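You operate a simulated robot arm through the tools that you are given. There is no shell and no other tool. Be economical: measure what you need, move in short steps, check, and stop when the job is done.

You are at the controls of a simulated two-armed robot. One attempt, no reset.

## Task
Take the grey fuse and leave it on the yellow guard. Put the blue nozzle on the top of the upper wooden shelf. Switch the small green switch on. Put the black cartridge on the top of the test bench away in the inside of the deep blue tray. Pick up the tall purple cartridge with one hand, pass it to the other hand and put it on the top of the black mat. Fetch the white puck and set it on the second shelf from the bottom of the blue rack. The order is free. Set down upright: grey fuse, blue nozzle, black cartridge.

The check looks at the end state, three seconds after you hand in, the way a careful person would. Anything else that was tipped, shoved, dropped, spilled or broken makes it a failure.

## Robot
Two 7-joint arms with two-finger parallel grippers on one trunk, on a base that drives. Base frame: it is fixed to the floor where the robot stands at the start and does not move with it; the origin is under the middle of the robot, x ahead of it, y to its left, z up; the surface under the hand at the start is at about z = 0.853. Lengths are in m, angles in rad, forces in N, time in s.
The left shoulder is at the start at [0.066, 0.174, 1.209], the right one opposite. With the tool pointing down near the work surface each hand reaches from about 0.22 to 0.7 m from the robot's upright axis, wherever it stands, measured 20 degrees to its own side. Places, roughly: black cartridge [0.5, 0.25, 1]; blue nozzle (3x3x5 cm) [0.6, 2.8, 0.9]; grey fuse (4x4x8 cm) [0.5, 0.1, 0.9]; inside of the deep blue tray (30x16 cm) [0.54, 3.6, 0.2]; second shelf of the blue rack [-3.6, -1.2, 1.1]; small green switch [0.4, 2.2, 0.9]; tall purple cartridge [0.75, -0.5, 1]; top of the black mat [0.5, 0.1, 0.9]; top of the upper wooden shelf (17x77 cm) [-0.96, 0.7, 1.16]; white puck (4x4x2 cm) [0.7, -1.1, 0.9]; yellow guard (6x5x3 cm) [0.4, -0.1, 0.9]. Payload 3.6 kg a hand.
The tool frame of a hand sits at the grasp point between the pads (the TCP): z along the fingers, y along the line on which they close. The tips reach 0.03 m beyond it. Largest opening 0.11 m; finger width 0.02, thickness 0.01; the body of the gripper, 0.048 by 0.112 m, starts 0.055 m behind the TCP.
Orientation is told as [roll, pitch, yaw] about the base's x, y, z axes, in that order, counted from this pose: with the fingers straight down and closing along the base's y, the tool's x points along the base's -x, its y along +y and its z along -z.

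## Interface
- The arms move only by the tool apply_moves. It takes "left_moves", "right_moves" or both (then of equal length, played together; a hand with none holds still); each is a list of rows, each a list of 6 numbers: the shift along the tool's x, y, z in m, then the turn, a rotation vector about the tool's x, y, z in rad. In form: [[tx, ty, tz, wx, wy, wz], ...]. A call has 1 to 12 rows; each row shifts and turns the commanded pose from where the row before left it, along the tool's axes as they then stand. "left_grip" and "right_grip" are, for a hand that has rows, the gripper command, from -1 (shut) to 1 (fully open), values between in proportion, set as the call begins (left out, the last holds). Each row takes 0.2 s and may step no farther than 0.05 m and 0.15 rad from the row before; otherwise, or with a gripper value out of range, the whole call is refused. Where a pose cannot be reached the arm comes as near as it can. A force on the tool above 40 N (or 10 N above the force at the start of the call, whichever is more), or a blocked arm, ends the call early, and 0.2 s more pass. The fingers move at their own pace (about 0.153 m/s each) and stop on an object; they squeeze with about 36 N. The grip force told is the motor's: it shows also when the fingers shut on nothing. Time passes only in rows, and 0.2 s behind the last, so rows that do not move let the fingers close. The reply holds the time, the measured pose of the TCP, the force on the tool along the base axes, the opening and the grip force, in the units named above and with some noise, with the torque about the TCP (base axes, N m) and any sound that the robot's microphone picked up.
- Cameras (640 x 400 px; columns grow to the right, rows downward): "scene" is now at [0.1453, -0.0072, 1.3704]; the picture's right is [-0.13, -0.99, 0.00], its down [-0.75, 0.10, -0.65] and it looks along [0.65, -0.08, -0.76] (base axes); focal length 266 px, centre (320, 200). "left" rides on the left gripper at [0.072, -0.017, -0.103] in its tool frame; the picture's right is [0.23, 0.97, 0.00], its down [-0.76, 0.18, -0.62] and it looks along [-0.61, 0.14, 0.78] (tool axes); focal length 222 px, centre (320, 200). "right" rides on the right gripper at [0.072, 0.017, -0.103] in its tool frame; the picture's right is [-0.23, 0.97, 0.00], its down [-0.76, -0.18, -0.62] and it looks along [-0.61, -0.14, 0.78] (tool axes); focal length 222 px, centre (320, 200).
- snapshot(camera): a new picture of that camera. It takes no simulated time.
- raise_lower(by): slides the trunk up (or, below 0, down) by that many m; the arms and the scene camera ride with it, the base frame stays. It gives what a move gives, with no picture.
- base_move(legs): drives the robot by 1 to 6 legs, each [ahead, left, turn to the left] in m, m and rad, along the robot's own axes; the way and the turn of a leg run together, so that a leg with both is an arc; at most 1.5 m and 3.142 rad a leg. The arms and the cameras ride along, it lands a little off, and it stops where it bumps. It gives what a move gives.
- aim_head(pan, tilt): turns the head with the scene camera to pan (to the left, within 1.501 rad either way) and tilt (down, from -0.506 to 1.204), counted from straight ahead of the robot. It gives what a move gives.
- point_at(camera, pixels): for up to 12 pixels [column, row] of the newest picture of that camera ("zoom" is the newest enlarged one), the place [x, y, z] in the base frame of the surface seen there, good to about 0.002 m, but the place of the scene camera against the robot may be out by one fixed shift of up to 0.012 m in any direction. It takes no simulated time.
- zoom(camera, box): a new picture of the part [left, top, right, bottom] of that camera's present view, enlarged. It takes no simulated time.
- sign_off(): hands the job in; it is judged then, once.

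Go step by step. Measure first, check grasps and placings, and put right what went wrong. The budget is 124 turns and 128 pictures, counting those below and the enlarged ones. Unless the task says otherwise, let go and move clear before handing in.

The tools are called after ">>>" as a command line: name --argument value ..., lists and objects as JSON in quotes. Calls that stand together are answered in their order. apply_moves: Moves the arms, as the interface text tells. Its arguments: {"type":"object","properties":{"left_moves":{"type":"array"},"left_grip":{"type":"number"},"right_moves":{"type":"array"},"right_grip":{"type":"number"}},"required":[]} The other tools are called the same way: raise_lower (by) slides the trunk up or down; base_move (legs) drives the base; aim_head (pan, tilt) turns the head that bears the scene camera; snapshot (camera) takes a picture; point_at (camera, pixels) gives the place of the surface under pixels of a picture; zoom (camera, box) takes an enlarged picture of a part of a camera's view; sign_off () hands the job in.

At the start:

```text
time_s: 0.0
left_ee_pos: [0.3901, 0.1335, 1.1204]
left_orientation: [-0.001, -0.001, 0.0]
left_wrist_force: [-0.1, -0.5, 0.0]
left_moment: [-0.03, 0.0, 0.04]
left_gripper_width: 0.11
left_grip_force: 0.1
right_ee_pos: [0.3842, -0.1455, 1.129]
right_orientation: [0.0, 0.0, 0.0]
right_wrist_force: [0.6, 0.0, -0.2]
right_moment: [0.01, -0.02, -0.01]
right_gripper_width: 0.1099
right_grip_force: 0.0
trunk travel left (down, up): [-0.325, 0.438]
robot x, y, heading: [-0.0008, -0.005, 0.002]
head pan, tilt: [-0.126, 0.862]
```

scene: 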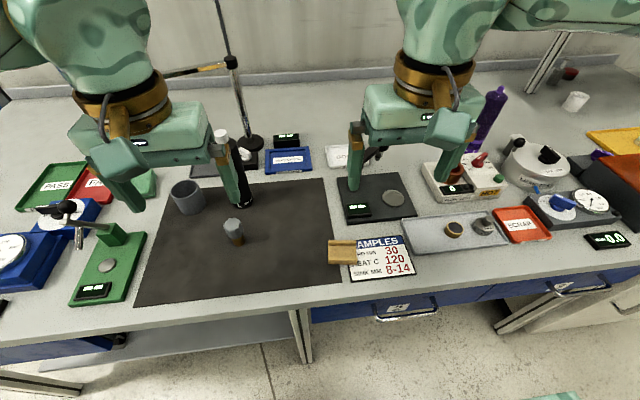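
right: 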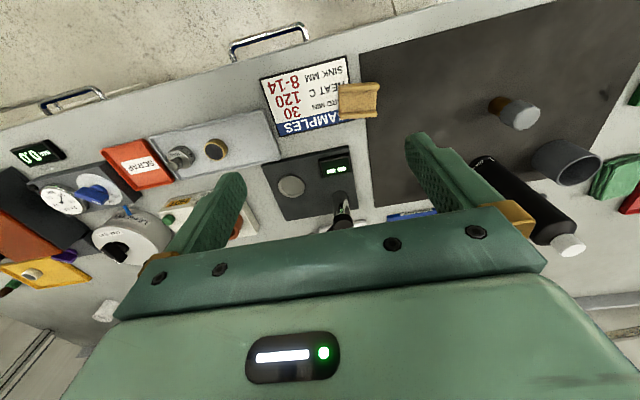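
left: 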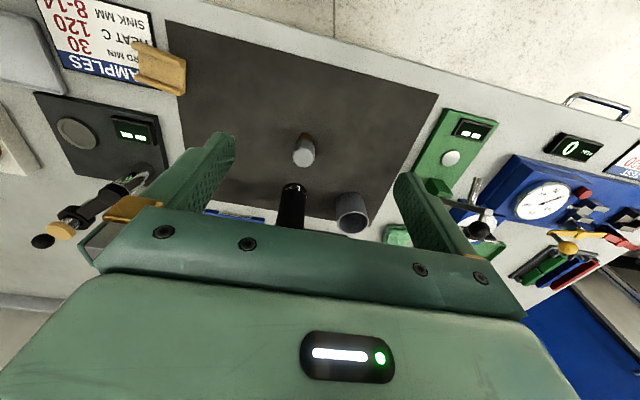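

The scene picture shows the grey fuse at (234,230), the yellow guard at (342,252), the black cartridge at (240,175) and the purple cartridge at (490,115). I'll measure these first.

>>> point_at --camera "scene" --pixels '[[232, 222], [236, 242], [342, 243], [332, 252], [352, 252], [342, 262], [243, 203], [240, 160], [220, 134], [495, 93], [480, 140], [574, 101]]'

>>> zoom --camera "scene" --box '[140, 110, 380, 300]'

>>> zoom --camera "left" --box '[120, 20, 400, 240]'

```text
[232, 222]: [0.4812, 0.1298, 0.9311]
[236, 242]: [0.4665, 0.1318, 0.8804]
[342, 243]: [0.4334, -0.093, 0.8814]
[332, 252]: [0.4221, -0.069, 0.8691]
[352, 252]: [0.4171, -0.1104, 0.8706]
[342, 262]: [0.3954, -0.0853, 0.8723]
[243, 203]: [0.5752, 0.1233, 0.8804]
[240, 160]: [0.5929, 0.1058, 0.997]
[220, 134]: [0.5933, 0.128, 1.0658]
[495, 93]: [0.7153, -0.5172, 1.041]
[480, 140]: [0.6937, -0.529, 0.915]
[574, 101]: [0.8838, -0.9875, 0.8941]
```

```text
2.11 times, centred on (260, 205) of scene
```

zoom: 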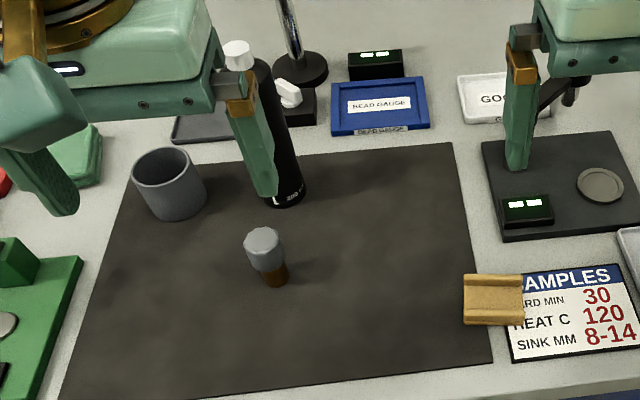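

```text
1.82 times, centred on (260, 130) of left
```

zoom: 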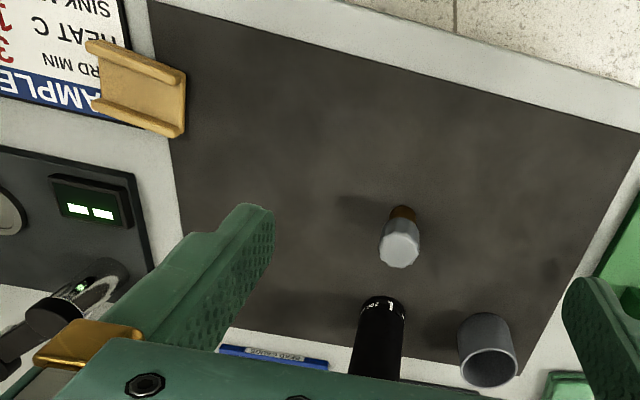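

The fuse is near (0.48,0.13) and the guard is a channel near (0.415,-0.09). I'll re-measure with the wrist cameras, since the scene camera may carry an offset.

>>> point_at --camera "left" --pixels '[[304, 157], [296, 157], [313, 157], [304, 140], [145, 68], [184, 72], [180, 94], [136, 70], [160, 70], [292, 190], [291, 210], [250, 150]]'

>>> point_at --camera "right" --pixels '[[520, 115], [502, 103], [358, 100], [340, 100], [375, 100], [358, 86], [358, 116], [490, 165], [520, 190], [555, 230], [568, 245], [344, 106]]'

>>> zoom --camera "right" --box '[320, 60, 600, 260]'

```text
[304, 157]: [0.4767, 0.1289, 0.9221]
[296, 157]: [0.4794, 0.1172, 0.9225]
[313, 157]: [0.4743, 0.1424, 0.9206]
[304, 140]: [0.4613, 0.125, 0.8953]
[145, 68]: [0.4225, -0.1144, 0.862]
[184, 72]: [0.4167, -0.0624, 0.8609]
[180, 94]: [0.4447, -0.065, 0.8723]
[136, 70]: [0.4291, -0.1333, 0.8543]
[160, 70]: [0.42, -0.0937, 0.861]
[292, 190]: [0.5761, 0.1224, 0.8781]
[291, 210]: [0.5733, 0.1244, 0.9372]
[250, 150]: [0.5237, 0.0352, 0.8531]
```

```text
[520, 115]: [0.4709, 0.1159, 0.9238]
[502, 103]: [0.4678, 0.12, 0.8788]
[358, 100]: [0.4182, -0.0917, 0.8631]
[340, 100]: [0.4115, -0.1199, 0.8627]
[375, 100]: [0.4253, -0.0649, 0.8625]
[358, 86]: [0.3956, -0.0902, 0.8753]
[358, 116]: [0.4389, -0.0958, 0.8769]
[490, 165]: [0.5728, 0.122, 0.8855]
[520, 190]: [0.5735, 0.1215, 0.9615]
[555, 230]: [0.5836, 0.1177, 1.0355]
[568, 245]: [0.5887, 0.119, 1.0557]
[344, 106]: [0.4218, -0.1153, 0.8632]
```

```text
2.00 times, centred on (460, 160) of right
```

zoom: 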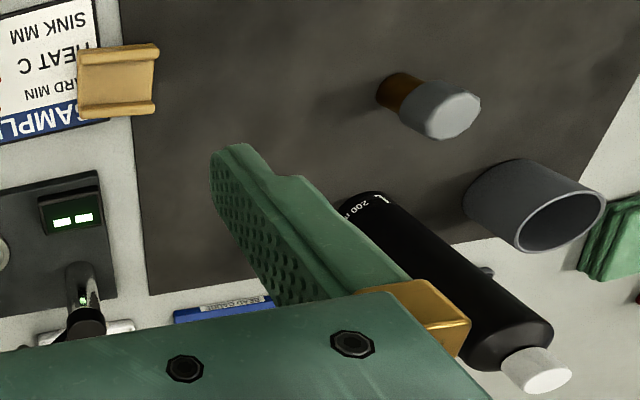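

The wrist readings agree: the fuse's axis is at about (0.476,0.128) with its top at 0.922, and the guard floor is z 0.863, centred near (0.418,-0.092). I'll move the left hand over the fuse and the right hand out of the way.

>>> apply_moves --left_moves '[[-0.045, -0.003, 0, 0, 0, 0], [-0.042, -0.003, 0.03, 0, 0, 0], [0, 0, 0.045, 0, 0, 0], [0, 0, 0.045, 0, 0, 0], [0, 0, 0.0, 0, 0, 0]]' --right_moves '[[0, -0.04, 0, 0, 0, 0], [0, -0.04, 0, 0, 0, 0], [0, -0.04, 0, 0, 0, 0], [0, -0.04, 0, 0, 0, 0], [0, 0, 0, 0, 0, 0]]' --left_grip 0.1

>>> snapshot --camera "left"

>>> snapshot --camera "scene"

```text
refused: row 2 steps farther than a row can; nothing moved
```

```text
121 pictures are left
```

left: 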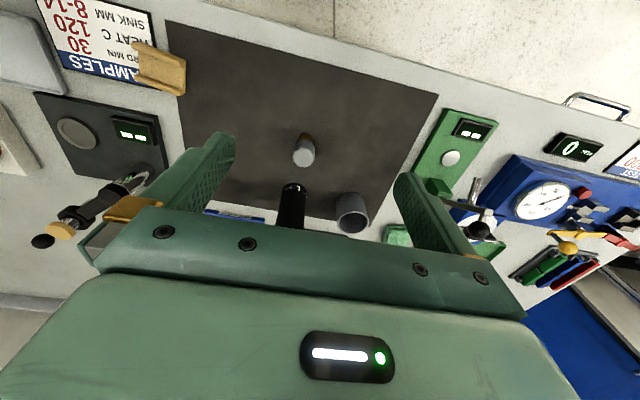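

```text
120 pictures are left
```

scene: 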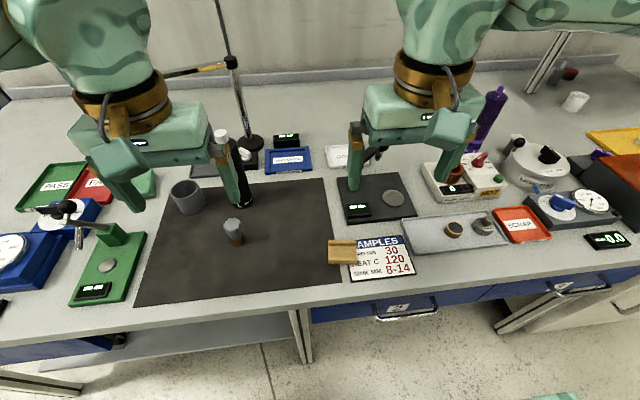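

The move was refused because one row was too long, so nothing moved. I'll send it again with shorter rows.

>>> apply_moves --left_moves '[[-0.045, -0.003, 0, 0, 0, 0], [-0.041, -0.003, 0.0, 0, 0, 0], [0, 0, 0.045, 0, 0, 0], [0, 0, 0.045, 0, 0, 0], [0, 0, 0.045, 0, 0, 0], [0, 0, 0, 0, 0, 0]]' --right_moves '[[0, -0.04, 0, 0, 0, 0], [0, -0.04, 0, 0, 0, 0], [0, -0.04, 0, 0, 0, 0], [0, -0.04, 0, 0, 0, 0], [0, 0, 0, 0, 0, 0], [0, 0, 0, 0, 0, 0]]' --left_grip 0.1

>>> snapshot --camera "left"

```text
time_s: 1.4
left_ee_pos: [0.477, 0.1262, 0.9878]
left_orientation: [0.0, 0.001, -0.001]
left_wrist_force: [0.1, 0.5, -0.1]
left_moment: [0.03, -0.02, -0.01]
left_gripper_width: 0.0603
left_grip_force: 0.1
right_ee_pos: [0.3872, -0.3061, 1.1304]
right_orientation: [-0.001, 0.0, 0.0]
right_wrist_force: [-0.6, -0.8, 0.2]
right_moment: [0.01, 0.01, 0.06]
right_gripper_width: 0.1101
right_grip_force: 0.0
trunk travel left (down, up): [-0.325, 0.438]
robot x, y, heading: [-0.0029, 0.0008, -0.001]
head pan, tilt: [-0.126, 0.862]
```

```text
119 pictures are left
```

left: 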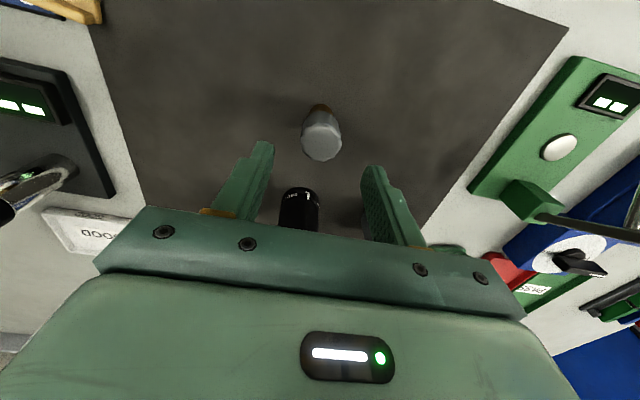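

>>> point_at --camera "left" --pixels '[[322, 142], [306, 140], [338, 140], [322, 128], [322, 157], [320, 107], [300, 195], [300, 215]]'

```text
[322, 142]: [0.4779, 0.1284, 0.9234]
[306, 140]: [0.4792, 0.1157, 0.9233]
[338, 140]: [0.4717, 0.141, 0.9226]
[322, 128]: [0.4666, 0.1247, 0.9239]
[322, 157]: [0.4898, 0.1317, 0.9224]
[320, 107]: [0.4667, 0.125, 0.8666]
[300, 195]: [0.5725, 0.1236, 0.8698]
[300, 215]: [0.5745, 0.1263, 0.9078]
```

The fuse axis is at (0.478,0.1285) with its top at 0.923. I'll go down to z 0.900 and close.

>>> apply_moves --left_moves '[[0, 0.002, 0.045, 0, 0, 0], [0, 0, 0.042, 0, 0, 0], [0, 0, 0, 0, 0, 0]]'

>>> apply_moves --left_moves '[[0, 0, 0, 0, 0, 0], [0, 0, 0, 0, 0, 0], [0, 0, 0, 0, 0, 0]]' --left_grip -0.8

>>> snapshot --camera "left"

```text
time_s: 2.2
left_ee_pos: [0.4783, 0.1317, 0.8999]
left_orientation: [0.001, 0.001, 0.001]
left_wrist_force: [0.0, -0.1, -0.1]
left_moment: [0.03, -0.01, 0.01]
left_gripper_width: 0.0606
left_grip_force: 0.1
right_ee_pos: [0.3853, -0.3053, 1.1313]
right_orientation: [0.0, 0.0, 0.0]
right_wrist_force: [0.0, 0.5, 0.1]
right_moment: [0.02, 0.03, -0.02]
right_gripper_width: 0.1101
right_grip_force: 0.0
trunk travel left (down, up): [-0.325, 0.438]
robot x, y, heading: [-0.0005, 0.0006, 0.001]
head pan, tilt: [-0.126, 0.862]
```

```text
time_s: 3.0
left_ee_pos: [0.4789, 0.1308, 0.9003]
left_orientation: [0.0, 0.0, 0.001]
left_wrist_force: [1.1, -2.5, 2.3]
left_moment: [-0.09, -0.04, -0.02]
left_gripper_width: 0.0329
left_grip_force: 36.2
right_ee_pos: [0.3862, -0.3056, 1.1306]
right_orientation: [0.0, 0.0, -0.001]
right_wrist_force: [0.2, -0.5, -0.4]
right_moment: [0.0, -0.01, 0.0]
right_gripper_width: 0.1102
right_grip_force: 0.2
trunk travel left (down, up): [-0.325, 0.438]
robot x, y, heading: [0.0007, -0.0036, 0.002]
head pan, tilt: [-0.126, 0.862]
```

```text
118 pictures are left
```

left: 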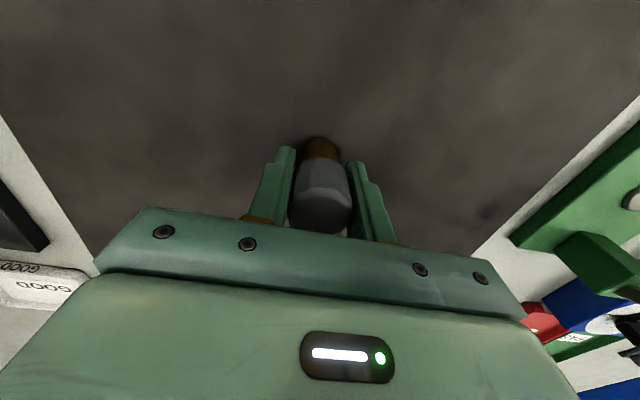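

The fuse is gripped at 0.033 m opening. I'll lift it and carry it to above the guard.

>>> apply_moves --left_moves '[[0, 0, -0.04, 0, 0, 0], [0, 0, -0.04, 0, 0, 0], [0.015, -0.045, 0, 0, 0, 0], [0.015, -0.045, 0, 0, 0, 0], [0.015, -0.045, 0, 0, 0, 0], [0.015, -0.045, 0, 0, 0, 0], [0, -0.04, 0, 0, 0, 0], [0, 0, 0, 0, 0, 0]]'

>>> snapshot --camera "left"

>>> snapshot --camera "right"

>>> zoom --camera "scene" --box '[260, 180, 460, 300]'

```text
time_s: 4.8
left_ee_pos: [0.4186, -0.09, 0.9801]
left_orientation: [0.0, 0.002, 0.003]
left_wrist_force: [0.6, 0.2, -0.2]
left_moment: [0.0, -0.03, -0.01]
left_gripper_width: 0.0331
left_grip_force: 35.9
right_ee_pos: [0.3854, -0.3032, 1.1301]
right_orientation: [-0.002, -0.001, 0.0]
right_wrist_force: [-0.6, 0.5, -0.5]
right_moment: [-0.02, 0.02, -0.02]
right_gripper_width: 0.1101
right_grip_force: 0.0
trunk travel left (down, up): [-0.325, 0.438]
robot x, y, heading: [0.0027, -0.0001, 0.005]
head pan, tilt: [-0.126, 0.862]
```

```text
117 pictures are left
```

left: 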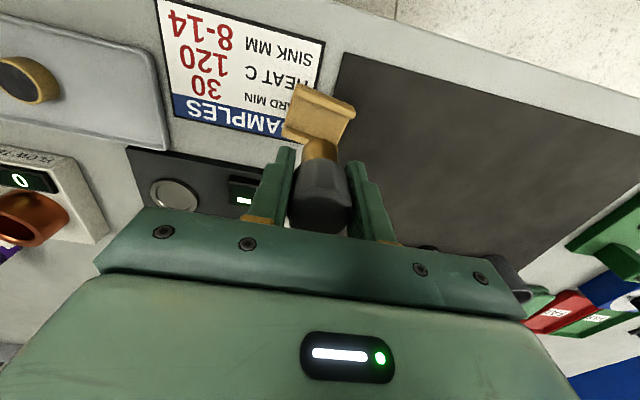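

```text
116 pictures are left
```

right: 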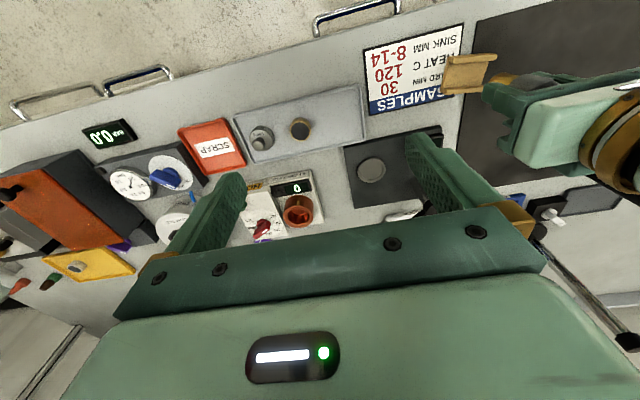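

```text
3.20 times, centred on (360, 240) of scene
```

zoom: 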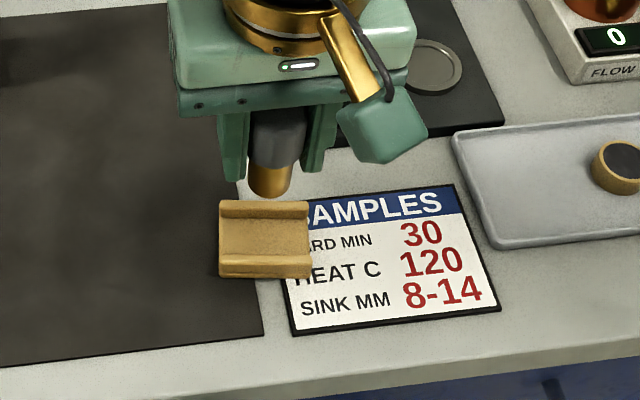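

The guard is clearly visible under the fuse in the left picture around (318,115). I'll zoom in and measure its rails.

>>> zoom --camera "left" --box '[250, 60, 390, 190]'

>>> point_at --camera "left" --pixels '[[299, 86], [352, 107], [325, 97], [284, 133], [313, 115], [290, 112], [340, 127], [320, 140], [320, 150], [293, 136], [322, 103]]'

```text
3.08 times, centred on (320, 125) of left
```

zoom: 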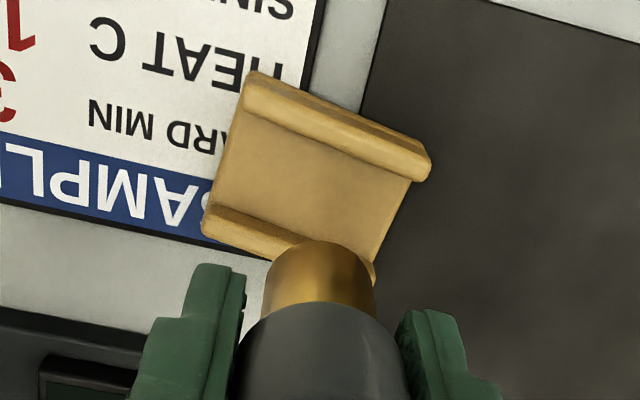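

```text
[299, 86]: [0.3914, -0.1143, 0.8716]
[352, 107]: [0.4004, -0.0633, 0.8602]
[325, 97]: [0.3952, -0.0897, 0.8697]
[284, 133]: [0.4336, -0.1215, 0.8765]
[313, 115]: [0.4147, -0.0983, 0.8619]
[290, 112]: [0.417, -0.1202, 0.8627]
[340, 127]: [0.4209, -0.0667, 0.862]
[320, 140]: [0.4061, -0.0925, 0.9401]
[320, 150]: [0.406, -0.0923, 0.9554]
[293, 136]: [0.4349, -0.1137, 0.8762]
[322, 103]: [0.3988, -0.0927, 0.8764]
```

>>> point_at --camera "zoom" --pixels '[[320, 120], [316, 132], [312, 142], [306, 152], [262, 215], [256, 223], [250, 235], [330, 105], [246, 248], [233, 140], [395, 190], [300, 170]]'

```text
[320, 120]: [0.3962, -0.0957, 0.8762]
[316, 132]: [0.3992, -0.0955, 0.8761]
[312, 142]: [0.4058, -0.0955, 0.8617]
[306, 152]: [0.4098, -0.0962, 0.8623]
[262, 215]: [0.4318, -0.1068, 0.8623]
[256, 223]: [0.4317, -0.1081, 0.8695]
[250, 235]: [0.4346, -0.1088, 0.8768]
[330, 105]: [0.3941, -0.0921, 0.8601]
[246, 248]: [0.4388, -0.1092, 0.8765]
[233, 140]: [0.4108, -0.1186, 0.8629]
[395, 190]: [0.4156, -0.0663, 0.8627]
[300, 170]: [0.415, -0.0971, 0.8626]
```

The channel's centre line passes about (0.4175,-0.0925) with some 3 mm of clearance on each side, and the fuse is nearly over it. I'll lower it to just above the floor and look.

>>> apply_moves --left_moves '[[0.001, -0.001, 0.03, 0, 0, 0], [0, 0, 0.023, 0, 0, 0], [0, 0, 0, 0, 0, 0]]'

>>> zoom --camera "left" --box '[250, 60, 390, 190]'

>>> zoom --camera "scene" --box '[280, 200, 400, 280]'

```text
time_s: 5.6
left_ee_pos: [0.4169, -0.0903, 0.9251]
left_orientation: [0.001, 0.001, 0.0]
left_wrist_force: [0.0, 0.2, -1.0]
left_moment: [-0.03, 0.0, 0.04]
left_gripper_width: 0.033
left_grip_force: 36.3
right_ee_pos: [0.3858, -0.3048, 1.1302]
right_orientation: [0.0, -0.001, -0.002]
right_wrist_force: [0.6, 0.1, 0.6]
right_moment: [0.0, -0.01, -0.03]
right_gripper_width: 0.1097
right_grip_force: 0.0
trunk travel left (down, up): [-0.325, 0.438]
robot x, y, heading: [-0.0011, -0.0011, 0.003]
head pan, tilt: [-0.126, 0.862]
```

```text
3.08 times, centred on (320, 125) of left
```

zoom: 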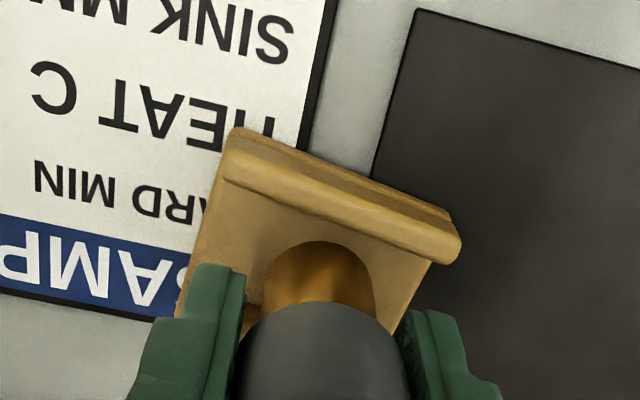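

```text
5.00 times, centred on (340, 240) of scene
```

zoom: 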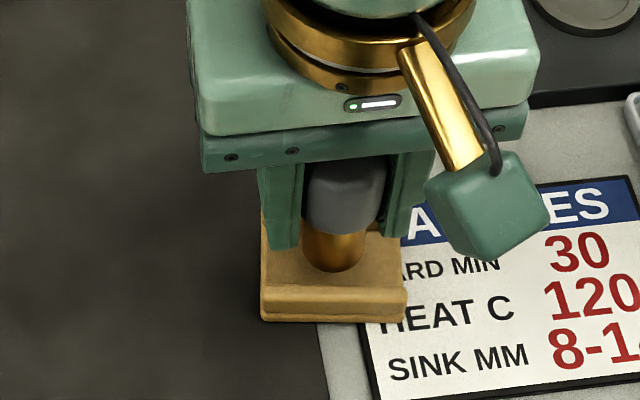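

>>> point_at --camera "left" --pixels '[[322, 120], [322, 126], [322, 140], [310, 124], [328, 124], [322, 112], [322, 104], [322, 116], [338, 123]]'

>>> point_at --camera "zoom" --pixels '[[332, 265], [332, 240], [332, 280], [332, 288], [332, 295]]'

```text
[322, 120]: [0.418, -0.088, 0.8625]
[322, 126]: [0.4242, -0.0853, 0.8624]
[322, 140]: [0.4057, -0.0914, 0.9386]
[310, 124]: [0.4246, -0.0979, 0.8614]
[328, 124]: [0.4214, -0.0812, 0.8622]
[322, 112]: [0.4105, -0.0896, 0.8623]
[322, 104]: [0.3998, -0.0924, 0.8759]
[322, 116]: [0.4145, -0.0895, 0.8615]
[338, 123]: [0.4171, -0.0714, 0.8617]
```

```text
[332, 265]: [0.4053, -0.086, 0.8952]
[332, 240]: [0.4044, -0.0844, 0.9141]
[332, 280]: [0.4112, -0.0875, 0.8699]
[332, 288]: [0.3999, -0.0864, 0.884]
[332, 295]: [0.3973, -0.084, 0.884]
```

The fuse sits inside the channel: its near side is at x 0.405 and the rail's inner edge at 0.400. I'll lower it the rest of the way in small steps.

>>> apply_moves --left_moves '[[0, -0.002, 0.008, 0, 0, 0], [0, 0, 0.004, 0, 0, 0], [0, 0, 0.002, 0, 0, 0], [0, 0, 0.001, 0, 0, 0], [0, 0, 0, 0, 0, 0]]'

>>> zoom --camera "scene" --box '[280, 200, 400, 280]'

>>> zoom --camera "left" --box '[250, 60, 390, 190]'

```text
time_s: 6.8
left_ee_pos: [0.4149, -0.094, 0.9113]
left_orientation: [0.0, 0.003, 0.001]
left_wrist_force: [0.4, 0.5, -0.2]
left_moment: [-0.02, 0.01, 0.01]
left_gripper_width: 0.033
left_grip_force: 35.8
right_ee_pos: [0.3867, -0.3062, 1.1303]
right_orientation: [-0.001, -0.002, 0.0]
right_wrist_force: [0.1, 0.6, -0.5]
right_moment: [0.02, -0.01, 0.01]
right_gripper_width: 0.1098
right_grip_force: 0.0
trunk travel left (down, up): [-0.325, 0.438]
robot x, y, heading: [-0.0005, 0.0031, -0.002]
head pan, tilt: [-0.126, 0.862]
```

```text
5.00 times, centred on (340, 240) of scene
```

zoom: 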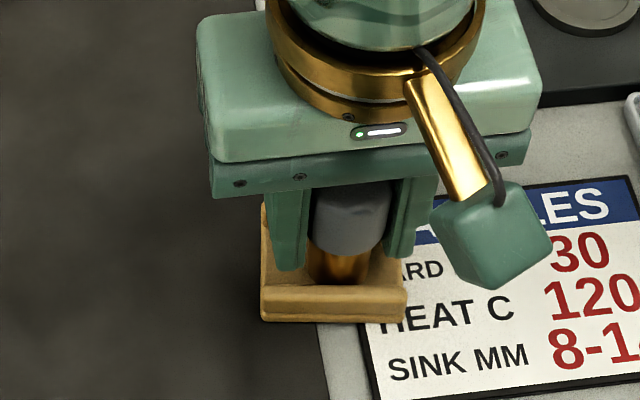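

```text
3.08 times, centred on (320, 125) of left
```

zoom: 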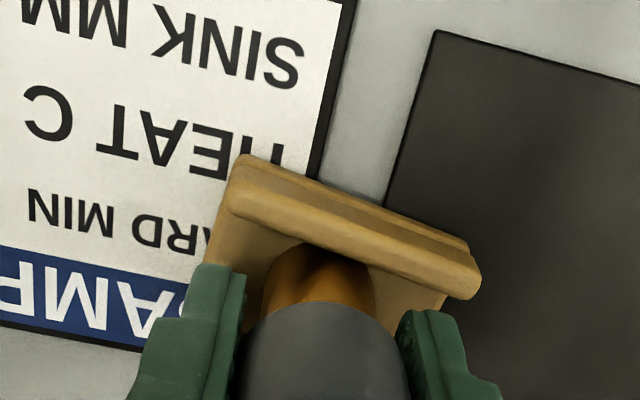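

There is no contact yet at z 0.911. I'll ease it down the last few millimetres.

>>> apply_moves --left_moves '[[-0.0015, 0, 0.001, 0, 0, 0], [0, 0, 0.001, 0, 0, 0], [0, 0, 0, 0, 0, 0]]'

```text
time_s: 7.6
left_ee_pos: [0.4163, -0.0935, 0.9102]
left_orientation: [0.0, 0.001, 0.001]
left_wrist_force: [0.9, 0.2, -0.7]
left_moment: [-0.01, 0.04, 0.0]
left_gripper_width: 0.0329
left_grip_force: 36.3
right_ee_pos: [0.3868, -0.3058, 1.1296]
right_orientation: [-0.001, 0.0, 0.001]
right_wrist_force: [-0.2, 0.0, -0.8]
right_moment: [0.02, 0.0, 0.01]
right_gripper_width: 0.1098
right_grip_force: 0.0
trunk travel left (down, up): [-0.325, 0.438]
robot x, y, heading: [-0.0018, -0.003, -0.003]
head pan, tilt: [-0.126, 0.862]
```

>>> apply_moves --left_moves '[[0, 0, 0.001, 0, 0, 0], [0, 0, 0.001, 0, 0, 0], [0, 0, 0, 0, 0, 0]]'

```text
time_s: 8.4
left_ee_pos: [0.4175, -0.0946, 0.9081]
left_orientation: [-0.001, 0.0, 0.001]
left_wrist_force: [-0.2, 0.8, 8.0]
left_moment: [-0.04, 0.01, 0.0]
left_gripper_width: 0.0329
left_grip_force: 35.1
right_ee_pos: [0.3863, -0.3062, 1.1299]
right_orientation: [0.001, 0.0, -0.001]
right_wrist_force: [0.5, 0.3, -1.1]
right_moment: [0.01, 0.01, -0.01]
right_gripper_width: 0.1099
right_grip_force: 0.0
trunk travel left (down, up): [-0.325, 0.438]
robot x, y, heading: [0.0008, 0.0008, -0.0]
head pan, tilt: [-0.126, 0.862]
```

The 8 N upward reading means the fuse has reached the guard floor. I'll release it and lift clear.

>>> apply_moves --left_moves '[[0, 0, 0, 0, 0, 0], [0, 0, 0, 0, 0, 0], [0, 0, -0.02, 0, 0, 0], [0, 0, -0.045, 0, 0, 0], [0, 0, -0.045, 0, 0, 0], [0, 0, -0.045, 0, 0, 0], [0, 0, 0, 0, 0, 0]]' --left_grip 0.0

>>> snapshot --camera "left"

>>> zoom --camera "scene" --box '[280, 180, 400, 280]'

>>> snapshot --camera "right"

```text
time_s: 10.0
left_ee_pos: [0.4175, -0.0942, 1.0621]
left_orientation: [0.0, 0.001, 0.0]
left_wrist_force: [0.4, 1.2, 0.0]
left_moment: [-0.02, 0.02, 0.02]
left_gripper_width: 0.0551
left_grip_force: 0.0
right_ee_pos: [0.3862, -0.3058, 1.1296]
right_orientation: [0.002, 0.003, 0.001]
right_wrist_force: [-0.2, -0.3, 0.3]
right_moment: [-0.02, 0.0, 0.0]
right_gripper_width: 0.1101
right_grip_force: 0.2
trunk travel left (down, up): [-0.325, 0.438]
robot x, y, heading: [0.0019, 0.0028, 0.003]
head pan, tilt: [-0.126, 0.862]
```

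```text
109 pictures are left
```

left: 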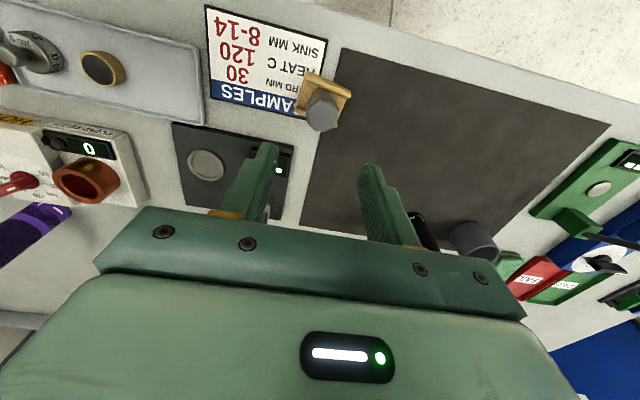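

```text
4.00 times, centred on (340, 230) of scene
```

zoom: 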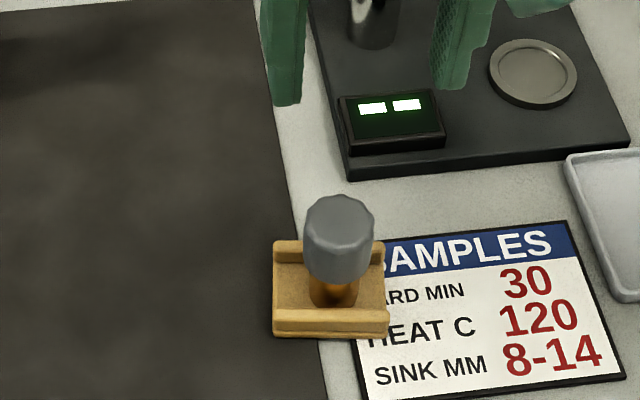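

```text
107 pictures are left
```

right: 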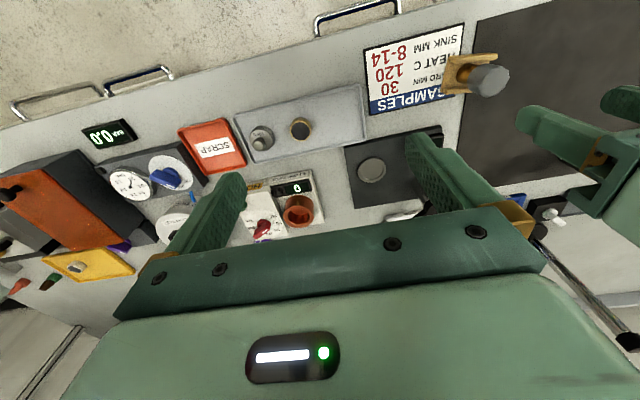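

The fuse stands upright on the guard. Next is the purple cartridge: I'll move the left hand back and turn the head to look at it.

>>> apply_moves --left_moves '[[0, 0.04, -0.03, 0, 0, 0], [0, 0.045, -0.02, 0, 0, 0], [0, 0.045, -0.02, 0, 0, 0], [0, 0.045, 0, 0, 0, 0], [0, 0.045, 0, 0, 0, 0]]'

>>> aim_head --pan -0.6 --tilt 0.7

>>> snapshot --camera "scene"

```text
time_s: 11.2
left_ee_pos: [0.4148, 0.1279, 1.1328]
left_orientation: [-0.002, 0.001, -0.001]
left_wrist_force: [-0.1, 0.3, -0.2]
left_moment: [-0.03, -0.01, 0.02]
left_gripper_width: 0.055
left_grip_force: 0.1
right_ee_pos: [0.3871, -0.3024, 1.131]
right_orientation: [-0.002, -0.001, 0.001]
right_wrist_force: [0.0, 0.9, 0.5]
right_moment: [0.01, 0.04, -0.01]
right_gripper_width: 0.1102
right_grip_force: 0.0
trunk travel left (down, up): [-0.325, 0.438]
robot x, y, heading: [0.0013, -0.0013, -0.005]
head pan, tilt: [-0.126, 0.862]
```

```text
time_s: 12.1
left_ee_pos: [0.4159, 0.126, 1.133]
left_orientation: [0.0, 0.0, 0.0]
left_wrist_force: [-0.3, 0.1, -0.9]
left_moment: [0.01, 0.0, 0.03]
left_gripper_width: 0.0553
left_grip_force: 0.0
right_ee_pos: [0.3857, -0.3057, 1.1307]
right_orientation: [0.001, 0.0, 0.0]
right_wrist_force: [0.1, -1.2, 0.1]
right_moment: [0.02, -0.02, 0.0]
right_gripper_width: 0.1102
right_grip_force: 0.0
trunk travel left (down, up): [-0.325, 0.438]
robot x, y, heading: [0.0006, 0.0002, 0.002]
head pan, tilt: [-0.6, 0.7]
```

```text
106 pictures are left
```

scene: 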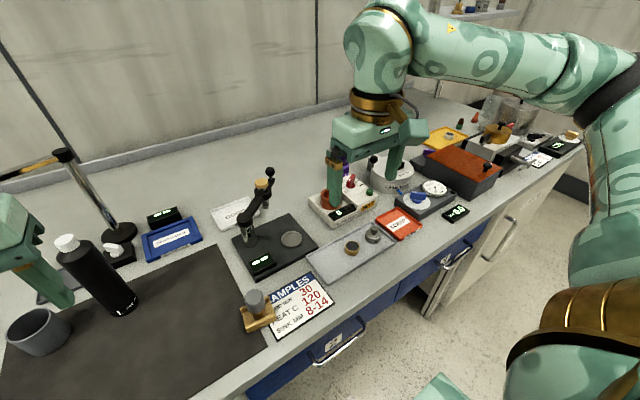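

The purple cartridge is hidden behind the right gripper. I'll raise the right hand and look again.

>>> apply_moves --right_moves '[[0.04, 0, -0.02, 0, 0, 0], [0.03, -0.02, -0.03, 0, 0, 0], [0, -0.03, -0.04, 0, 0, 0], [0, 0, -0.04, 0, 0, 0], [0, 0, -0.04, 0, 0, 0]]'

>>> snapshot --camera "scene"

>>> snapshot --camera "right"

```text
time_s: 13.3
left_ee_pos: [0.4152, 0.127, 1.1323]
left_orientation: [-0.001, 0.001, 0.0]
left_wrist_force: [-0.2, 0.3, 0.3]
left_moment: [-0.02, 0.01, 0.01]
left_gripper_width: 0.055
left_grip_force: 0.1
right_ee_pos: [0.3125, -0.29, 1.2616]
right_orientation: [0.001, -0.001, -0.001]
right_wrist_force: [-0.8, -0.6, 0.2]
right_moment: [-0.01, -0.03, -0.02]
right_gripper_width: 0.1102
right_grip_force: 0.1
right hand out of reach, approached as far as the arm can: row 3, 4, 5
trunk travel left (down, up): [-0.325, 0.438]
robot x, y, heading: [-0.0017, -0.0017, 0.0]
head pan, tilt: [-0.6, 0.7]
```

```text
105 pictures are left
```

scene: 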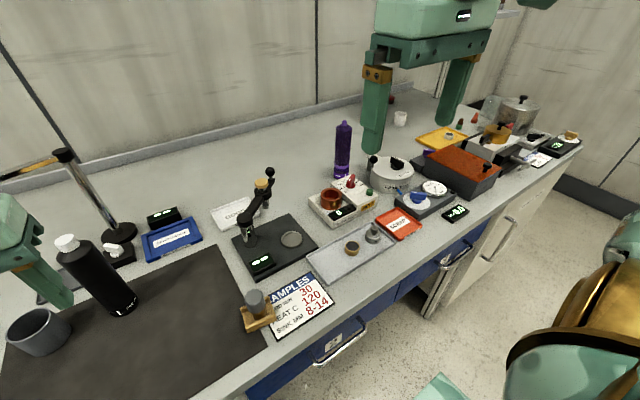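

```text
104 pictures are left
```

right: 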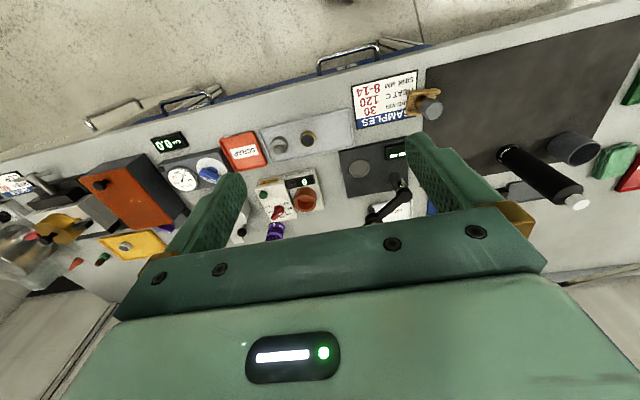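

The purple cartridge stands upright at (342,150). I'll measure it and the things around it.

>>> point_at --camera "scene" --pixels '[[345, 123], [343, 140], [342, 160], [341, 175], [336, 160], [348, 160], [337, 132], [352, 132], [334, 193], [352, 182], [372, 162], [240, 210]]'

>>> zoom --camera "scene" --box '[280, 100, 420, 240]'

>>> point_at --camera "right" --pixels '[[276, 228], [275, 236], [268, 230], [284, 230]]'

```text
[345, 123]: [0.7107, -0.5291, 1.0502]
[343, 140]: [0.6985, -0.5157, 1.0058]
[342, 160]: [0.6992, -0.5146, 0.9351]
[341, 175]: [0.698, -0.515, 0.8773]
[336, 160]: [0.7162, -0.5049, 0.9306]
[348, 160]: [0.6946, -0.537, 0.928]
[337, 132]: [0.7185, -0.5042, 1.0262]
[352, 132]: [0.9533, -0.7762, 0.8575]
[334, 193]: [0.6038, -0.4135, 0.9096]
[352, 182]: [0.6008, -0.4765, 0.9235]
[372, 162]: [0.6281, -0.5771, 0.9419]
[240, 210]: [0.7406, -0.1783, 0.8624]
```

```text
2.86 times, centred on (350, 170) of scene
```

zoom: 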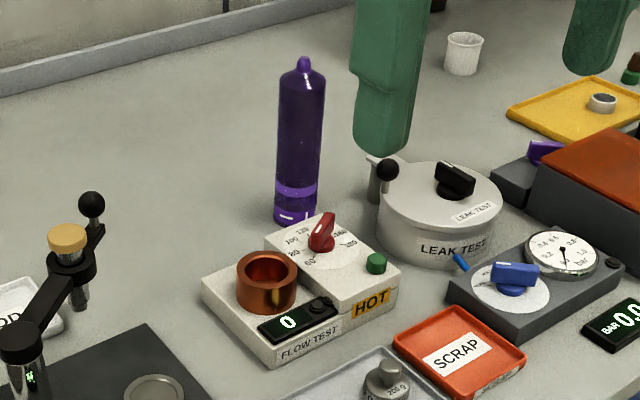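

```text
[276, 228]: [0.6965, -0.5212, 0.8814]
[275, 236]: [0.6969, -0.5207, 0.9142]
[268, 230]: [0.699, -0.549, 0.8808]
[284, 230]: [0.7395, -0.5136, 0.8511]
```

The purple axis is about (0.717,-0.532), with its shoulder near z 1.02. That is out of reach from here, so I'll check the bench edge and how much room the base has.

>>> aim_head --pan -0.5 --tilt 1.2

>>> snapshot --camera "scene"

```text
time_s: 14.2
left_ee_pos: [0.4146, 0.1269, 1.1328]
left_orientation: [-0.001, 0.001, 0.0]
left_wrist_force: [-0.3, 0.7, -0.9]
left_moment: [-0.05, 0.01, -0.03]
left_gripper_width: 0.055
left_grip_force: 0.1
right_ee_pos: [0.3136, -0.2903, 1.2618]
right_orientation: [0.001, -0.001, -0.003]
right_wrist_force: [0.9, 0.0, 0.0]
right_moment: [0.01, -0.01, 0.01]
right_gripper_width: 0.1098
right_grip_force: 0.0
trunk travel left (down, up): [-0.325, 0.438]
robot x, y, heading: [0.0007, 0.0026, 0.005]
head pan, tilt: [-0.499, 1.201]
```

```text
102 pictures are left
```

scene: 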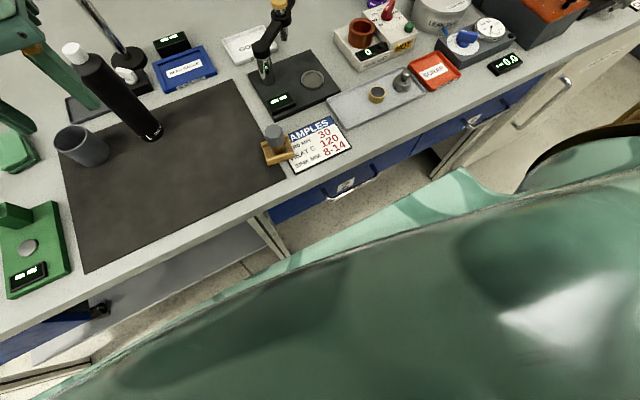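

>>> point_at --camera "scene" --pixels '[[300, 215], [300, 190], [250, 210], [460, 110], [450, 200], [400, 200], [460, 172], [300, 255], [520, 130], [150, 270], [390, 110]]'

```text
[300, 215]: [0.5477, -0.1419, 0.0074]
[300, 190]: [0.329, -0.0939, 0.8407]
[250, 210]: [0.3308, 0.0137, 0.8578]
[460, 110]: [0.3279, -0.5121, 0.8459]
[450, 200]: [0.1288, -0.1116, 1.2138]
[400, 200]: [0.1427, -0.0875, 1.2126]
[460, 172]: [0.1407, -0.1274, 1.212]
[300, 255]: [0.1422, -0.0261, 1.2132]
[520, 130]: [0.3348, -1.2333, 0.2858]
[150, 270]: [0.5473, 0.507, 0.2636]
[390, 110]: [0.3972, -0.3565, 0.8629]
```

The bench edge is at x 0.33 and the torso's front at about 0.15, so sideways driving is free. I'll drive 0.38 m to the right.

>>> base_move --legs '[[0, -0.4, 0]]'

>>> aim_head --pan -0.2 --tilt 0.6

>>> base_move --legs '[[0.06, 0, 0]]'

>>> snapshot --camera "scene"

```text
time_s: 16.8
left_ee_pos: [0.4152, -0.2765, 1.133]
left_orientation: [-0.001, 0.001, 0.001]
left_wrist_force: [-0.2, -1.0, 0.0]
left_moment: [0.04, 0.0, -0.01]
left_gripper_width: 0.0549
left_grip_force: 0.1
right_ee_pos: [0.3136, -0.6957, 1.2624]
right_orientation: [0.0, 0.0, -0.002]
right_wrist_force: [-0.5, -0.5, -0.2]
right_moment: [0.01, 0.02, 0.0]
right_gripper_width: 0.1098
right_grip_force: 0.0
trunk travel left (down, up): [-0.325, 0.438]
robot x, y, heading: [0.0012, -0.4027, 0.004]
head pan, tilt: [-0.499, 1.201]
```

```text
time_s: 17.8
left_ee_pos: [0.4156, -0.2765, 1.1328]
left_orientation: [0.0, -0.001, 0.0]
left_wrist_force: [-0.1, 0.8, 0.5]
left_moment: [0.01, -0.02, 0.04]
left_gripper_width: 0.0549
left_grip_force: 0.1
right_ee_pos: [0.3137, -0.693, 1.2626]
right_orientation: [0.0, 0.0, -0.001]
right_wrist_force: [-0.5, -0.6, -0.2]
right_moment: [0.01, -0.02, 0.01]
right_gripper_width: 0.11
right_grip_force: 0.0
trunk travel left (down, up): [-0.325, 0.438]
robot x, y, heading: [0.0014, -0.4024, -0.002]
head pan, tilt: [-0.201, 0.6]
```

```text
time_s: 18.7
left_ee_pos: [0.477, -0.276, 1.1324]
left_orientation: [0.0, 0.002, 0.003]
left_wrist_force: [0.8, 0.7, -0.6]
left_moment: [0.01, 0.04, 0.0]
left_gripper_width: 0.0552
left_grip_force: 0.0
right_ee_pos: [0.3739, -0.6932, 1.2613]
right_orientation: [0.0, 0.002, -0.001]
right_wrist_force: [0.4, 0.6, 0.3]
right_moment: [0.01, 0.05, 0.02]
right_gripper_width: 0.11
right_grip_force: 0.1
trunk travel left (down, up): [-0.325, 0.438]
robot x, y, heading: [0.0619, -0.401, -0.001]
head pan, tilt: [-0.201, 0.6]
```

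```text
101 pictures are left
```

scene: 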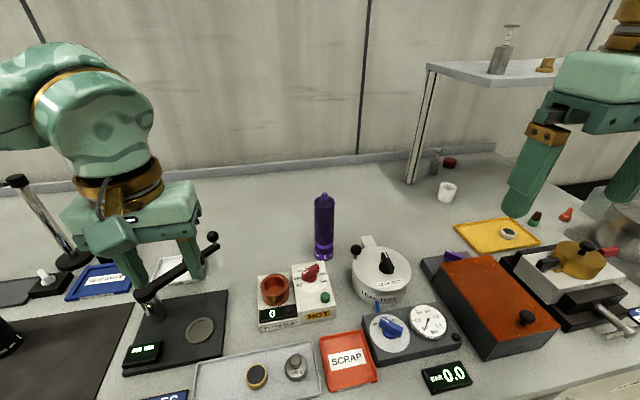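

The robot is now at (0.062,-0.401) and the cartridge is clear at (324,225). I'll bring the right hand above it and yaw it 90° so the fingers close along x.

>>> apply_moves --right_moves '[[-0.043, 0.02, 0, 0, 0, 0], [-0.043, 0.02, 0, 0, 0, 0], [-0.043, 0.02, 0, 0, 0, 0], [-0.043, 0.02, 0, 0, 0, 0], [-0.043, 0.02, 0, 0, 0, 0], [-0.043, 0.02, 0, 0, 0, 0], [-0.043, 0.02, 0, 0, 0, 0], [-0.042, 0.021, 0, 0, 0, 0], [0, 0, 0.03, 0, 0, -0.15], [0, 0, 0.03, 0, 0, -0.15], [0, 0, 0.03, 0, 0, -0.15], [0, 0, 0.03, 0, 0, -0.15]]'

>>> apply_moves --right_moves '[[0, 0, 0, 0, 0, -0.15], [0, 0, 0, 0, 0, -0.15], [0, 0, 0, 0, 0, -0.15], [0, 0, 0, 0, 0, -0.15], [0, 0, 0, 0, 0, -0.15], [0, 0, 0, 0, 0, -0.15], [0, 0, 0, 0, 0, -0.071], [0, 0, 0, 0, 0, 0]]'

>>> snapshot --camera "right"

>>> snapshot --camera "scene"

```text
time_s: 21.3
left_ee_pos: [0.4748, -0.2754, 1.1325]
left_orientation: [0.0, 0.002, 0.001]
left_wrist_force: [-1.0, 0.0, -0.6]
left_moment: [-0.01, -0.01, -0.04]
left_gripper_width: 0.0548
left_grip_force: 0.1
right_ee_pos: [0.5829, -0.5801, 1.2183]
right_orientation: [0.0, 0.001, -0.001]
right_wrist_force: [0.5, 0.0, 0.7]
right_moment: [-0.01, -0.01, 0.0]
right_gripper_width: 0.1099
right_grip_force: 0.0
right hand out of reach, approached as far as the arm can: row 3, 4, 5, 6, 7, 8, 9, 10, 11, 12
trunk travel left (down, up): [-0.325, 0.438]
robot x, y, heading: [0.0606, -0.4003, 0.004]
head pan, tilt: [-0.201, 0.6]
```

```text
time_s: 23.1
left_ee_pos: [0.4766, -0.2751, 1.1312]
left_orientation: [0.001, 0.003, 0.001]
left_wrist_force: [0.0, 0.3, 0.6]
left_moment: [-0.02, 0.05, -0.01]
left_gripper_width: 0.0551
left_grip_force: 0.0
right_ee_pos: [0.556, -0.5796, 1.2241]
right_orientation: [0.002, -0.001, 0.069]
right_wrist_force: [-0.4, 0.5, 0.6]
right_moment: [-0.02, 0.0, 0.02]
right_gripper_width: 0.1101
right_grip_force: 0.0
right hand out of reach, approached as far as the arm can: row 1, 2, 3, 4, 5, 6, 7
trunk travel left (down, up): [-0.325, 0.438]
robot x, y, heading: [0.0567, -0.4025, -0.005]
head pan, tilt: [-0.201, 0.6]
```

```text
100 pictures are left
```

right: 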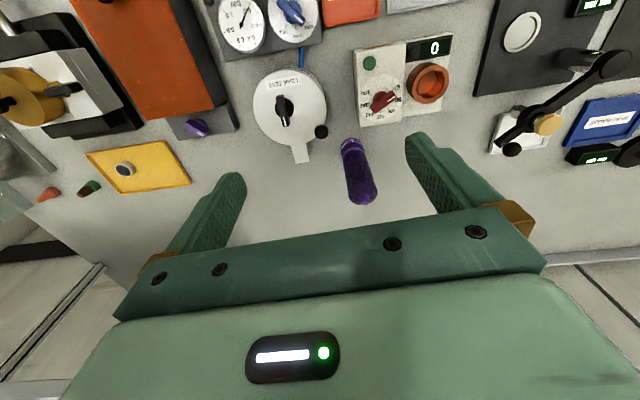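

```text
99 pictures are left
```

scene: 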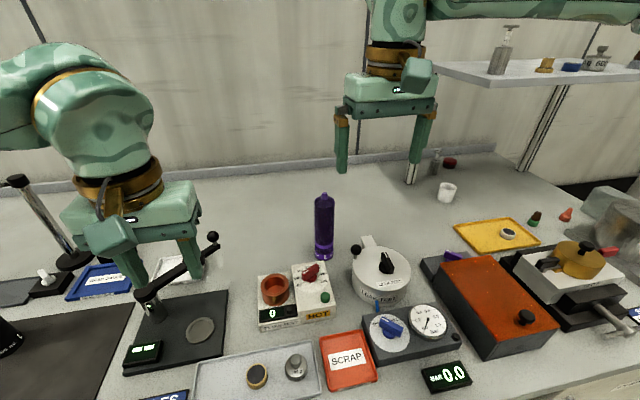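

The right hand could not get out far enough because the shoulder is too low for this tool height. I'll raise the trunk by 0.2 and correct from the measured pose.

>>> raise_lower --by 0.2

>>> apply_moves --right_moves '[[0, 0, 0.04, 0, 0, 0], [0, 0, 0.04, 0, 0, 0], [0, 0, 0.04, 0, 0, 0], [0, 0, 0.04, 0, 0, 0], [0, 0, 0, 0, 0, 0]]'

```text
time_s: 25.3
left_ee_pos: [0.4748, -0.2752, 1.3327]
left_orientation: [0.001, 0.0, 0.003]
left_wrist_force: [-0.3, 0.4, -0.2]
left_moment: [-0.01, 0.01, 0.01]
left_gripper_width: 0.0551
left_grip_force: 0.1
right_ee_pos: [0.5142, -0.5818, 1.4707]
right_orientation: [-0.005, -0.109, 0.064]
right_wrist_force: [-0.2, 0.2, 0.3]
right_moment: [-0.01, 0.01, -0.01]
right_gripper_width: 0.1101
right_grip_force: 0.0
trunk travel left (down, up): [-0.525, 0.238]
robot x, y, heading: [0.0599, -0.4008, 0.001]
head pan, tilt: [-0.201, 0.6]
```

```text
time_s: 26.5
left_ee_pos: [0.4737, -0.2753, 1.3336]
left_orientation: [-0.002, 0.0, 0.001]
left_wrist_force: [-0.2, 0.0, 1.0]
left_moment: [0.0, -0.02, -0.01]
left_gripper_width: 0.0551
left_grip_force: 0.0
right_ee_pos: [0.5307, -0.5795, 1.3144]
right_orientation: [-0.004, -0.108, 0.065]
right_wrist_force: [0.8, 0.7, 0.9]
right_moment: [0.03, -0.02, 0.01]
right_gripper_width: 0.1098
right_grip_force: 0.1
trunk travel left (down, up): [-0.525, 0.238]
robot x, y, heading: [0.0608, -0.4019, -0.003]
head pan, tilt: [-0.201, 0.6]
```

Command tracking works again. I'll level the pitch, lower to about z 1.14 and move forward.

>>> apply_moves --right_moves '[[0, 0, 0.045, 0, 0.1, 0.06], [0, 0, 0.045, 0, 0, 0], [0, 0, 0.045, 0, 0, 0], [0, 0, 0.04, 0, 0, 0], [-0.045, 0, 0, 0, 0, 0], [-0.045, 0.01, 0, 0, 0, 0], [-0.045, 0.015, 0, 0, 0, 0], [-0.045, 0.02, 0, 0, 0, 0], [0, 0, 0, 0, 0, 0]]'

```text
time_s: 28.5
left_ee_pos: [0.4752, -0.2744, 1.3327]
left_orientation: [-0.002, 0.004, 0.002]
left_wrist_force: [-0.5, -0.3, 0.3]
left_moment: [0.02, 0.0, 0.01]
left_gripper_width: 0.0549
left_grip_force: 0.1
right_ee_pos: [0.6405, -0.5657, 1.1365]
right_orientation: [-0.002, -0.006, 0.006]
right_wrist_force: [-0.5, -0.8, 0.8]
right_moment: [-0.02, -0.02, 0.02]
right_gripper_width: 0.1099
right_grip_force: 0.0
right hand out of reach, approached as far as the arm can: row 7, 8
trunk travel left (down, up): [-0.525, 0.238]
robot x, y, heading: [0.0624, -0.4057, -0.003]
head pan, tilt: [-0.201, 0.6]
```

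The reach grows as the hand hangs lower below the shoulder, so I'll raise the trunk another 0.2 and lower the hand to match.

>>> raise_lower --by 0.2

>>> apply_moves --right_moves '[[0, 0, 0.045, 0, 0, 0], [0, 0, 0.045, 0, 0, 0], [0, 0, 0.045, 0, 0, 0], [0, 0, 0.045, 0, 0, 0], [-0.04, 0.015, 0, 0, 0, 0], [-0.04, 0.02, 0, 0, 0, 0], [0, 0, 0, 0, 0, 0]]'

```text
time_s: 30.7
left_ee_pos: [0.4751, -0.2742, 1.5328]
left_orientation: [0.0, 0.002, 0.001]
left_wrist_force: [-0.6, -0.5, -0.8]
left_moment: [-0.01, 0.0, -0.01]
left_gripper_width: 0.0548
left_grip_force: 0.0
right_ee_pos: [0.6398, -0.5664, 1.3376]
right_orientation: [-0.002, -0.006, 0.005]
right_wrist_force: [0.6, 0.0, -0.5]
right_moment: [0.0, -0.02, -0.01]
right_gripper_width: 0.1097
right_grip_force: 0.1
trunk travel left (down, up): [-0.725, 0.038]
robot x, y, heading: [0.0562, -0.406, 0.001]
head pan, tilt: [-0.201, 0.6]
```

```text
time_s: 32.3
left_ee_pos: [0.4745, -0.2762, 1.5341]
left_orientation: [0.0, 0.001, 0.001]
left_wrist_force: [-0.1, -0.5, 1.0]
left_moment: [-0.01, 0.03, 0.0]
left_gripper_width: 0.0552
left_grip_force: 0.0
right_ee_pos: [0.637, -0.5619, 1.27]
right_orientation: [-0.001, -0.01, 0.005]
right_wrist_force: [0.3, 0.3, 0.8]
right_moment: [0.03, 0.0, -0.02]
right_gripper_width: 0.1099
right_grip_force: 0.1
right hand out of reach, approached as far as the arm can: row 2, 3, 4, 5, 6
trunk travel left (down, up): [-0.725, 0.038]
robot x, y, heading: [0.0592, -0.4005, 0.0]
head pan, tilt: [-0.201, 0.6]
```

Top-down reach is limited to about 0.52 m from the shoulder, so I'll grasp with the hand pitched about 40° forward and the trunk back down. First I'll retract and pitch the right hand.

>>> apply_moves --right_moves '[[0.05, 0, 0, 0, 0, 0], [0.05, 0, 0, 0, 0, 0], [0.05, 0, 0, 0, 0, 0], [0, 0, -0.05, 0, 0, 0], [0, 0, -0.05, 0, 0, 0], [0, 0, -0.05, 0, 0, 0], [0, 0, -0.05, 0, 0, 0], [0, 0, 0, 0, -0.14, 0], [0, 0, 0, 0, -0.14, 0], [0, 0, 0, 0, -0.14, 0], [0, 0, 0, 0, -0.14, 0], [0, 0, 0, 0, -0.14, 0]]' --right_grip 0.6

>>> snapshot --camera "scene"

```text
time_s: 34.9
left_ee_pos: [0.4745, -0.2757, 1.533]
left_orientation: [0.001, 0.0, 0.002]
left_wrist_force: [-0.3, 0.4, -0.3]
left_moment: [0.0, -0.05, -0.02]
left_gripper_width: 0.0549
left_grip_force: 0.0
right_ee_pos: [0.4835, -0.5624, 1.4708]
right_orientation: [0.0, -0.71, 0.007]
right_wrist_force: [-0.1, -0.4, 0.0]
right_moment: [0.01, -0.03, 0.01]
right_gripper_width: 0.0881
right_grip_force: 0.1
trunk travel left (down, up): [-0.725, 0.038]
robot x, y, heading: [0.0609, -0.4048, 0.002]
head pan, tilt: [-0.201, 0.6]
```

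```text
98 pictures are left
```

scene: 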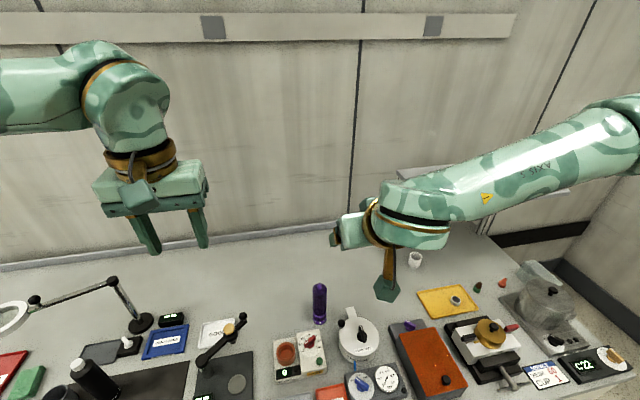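

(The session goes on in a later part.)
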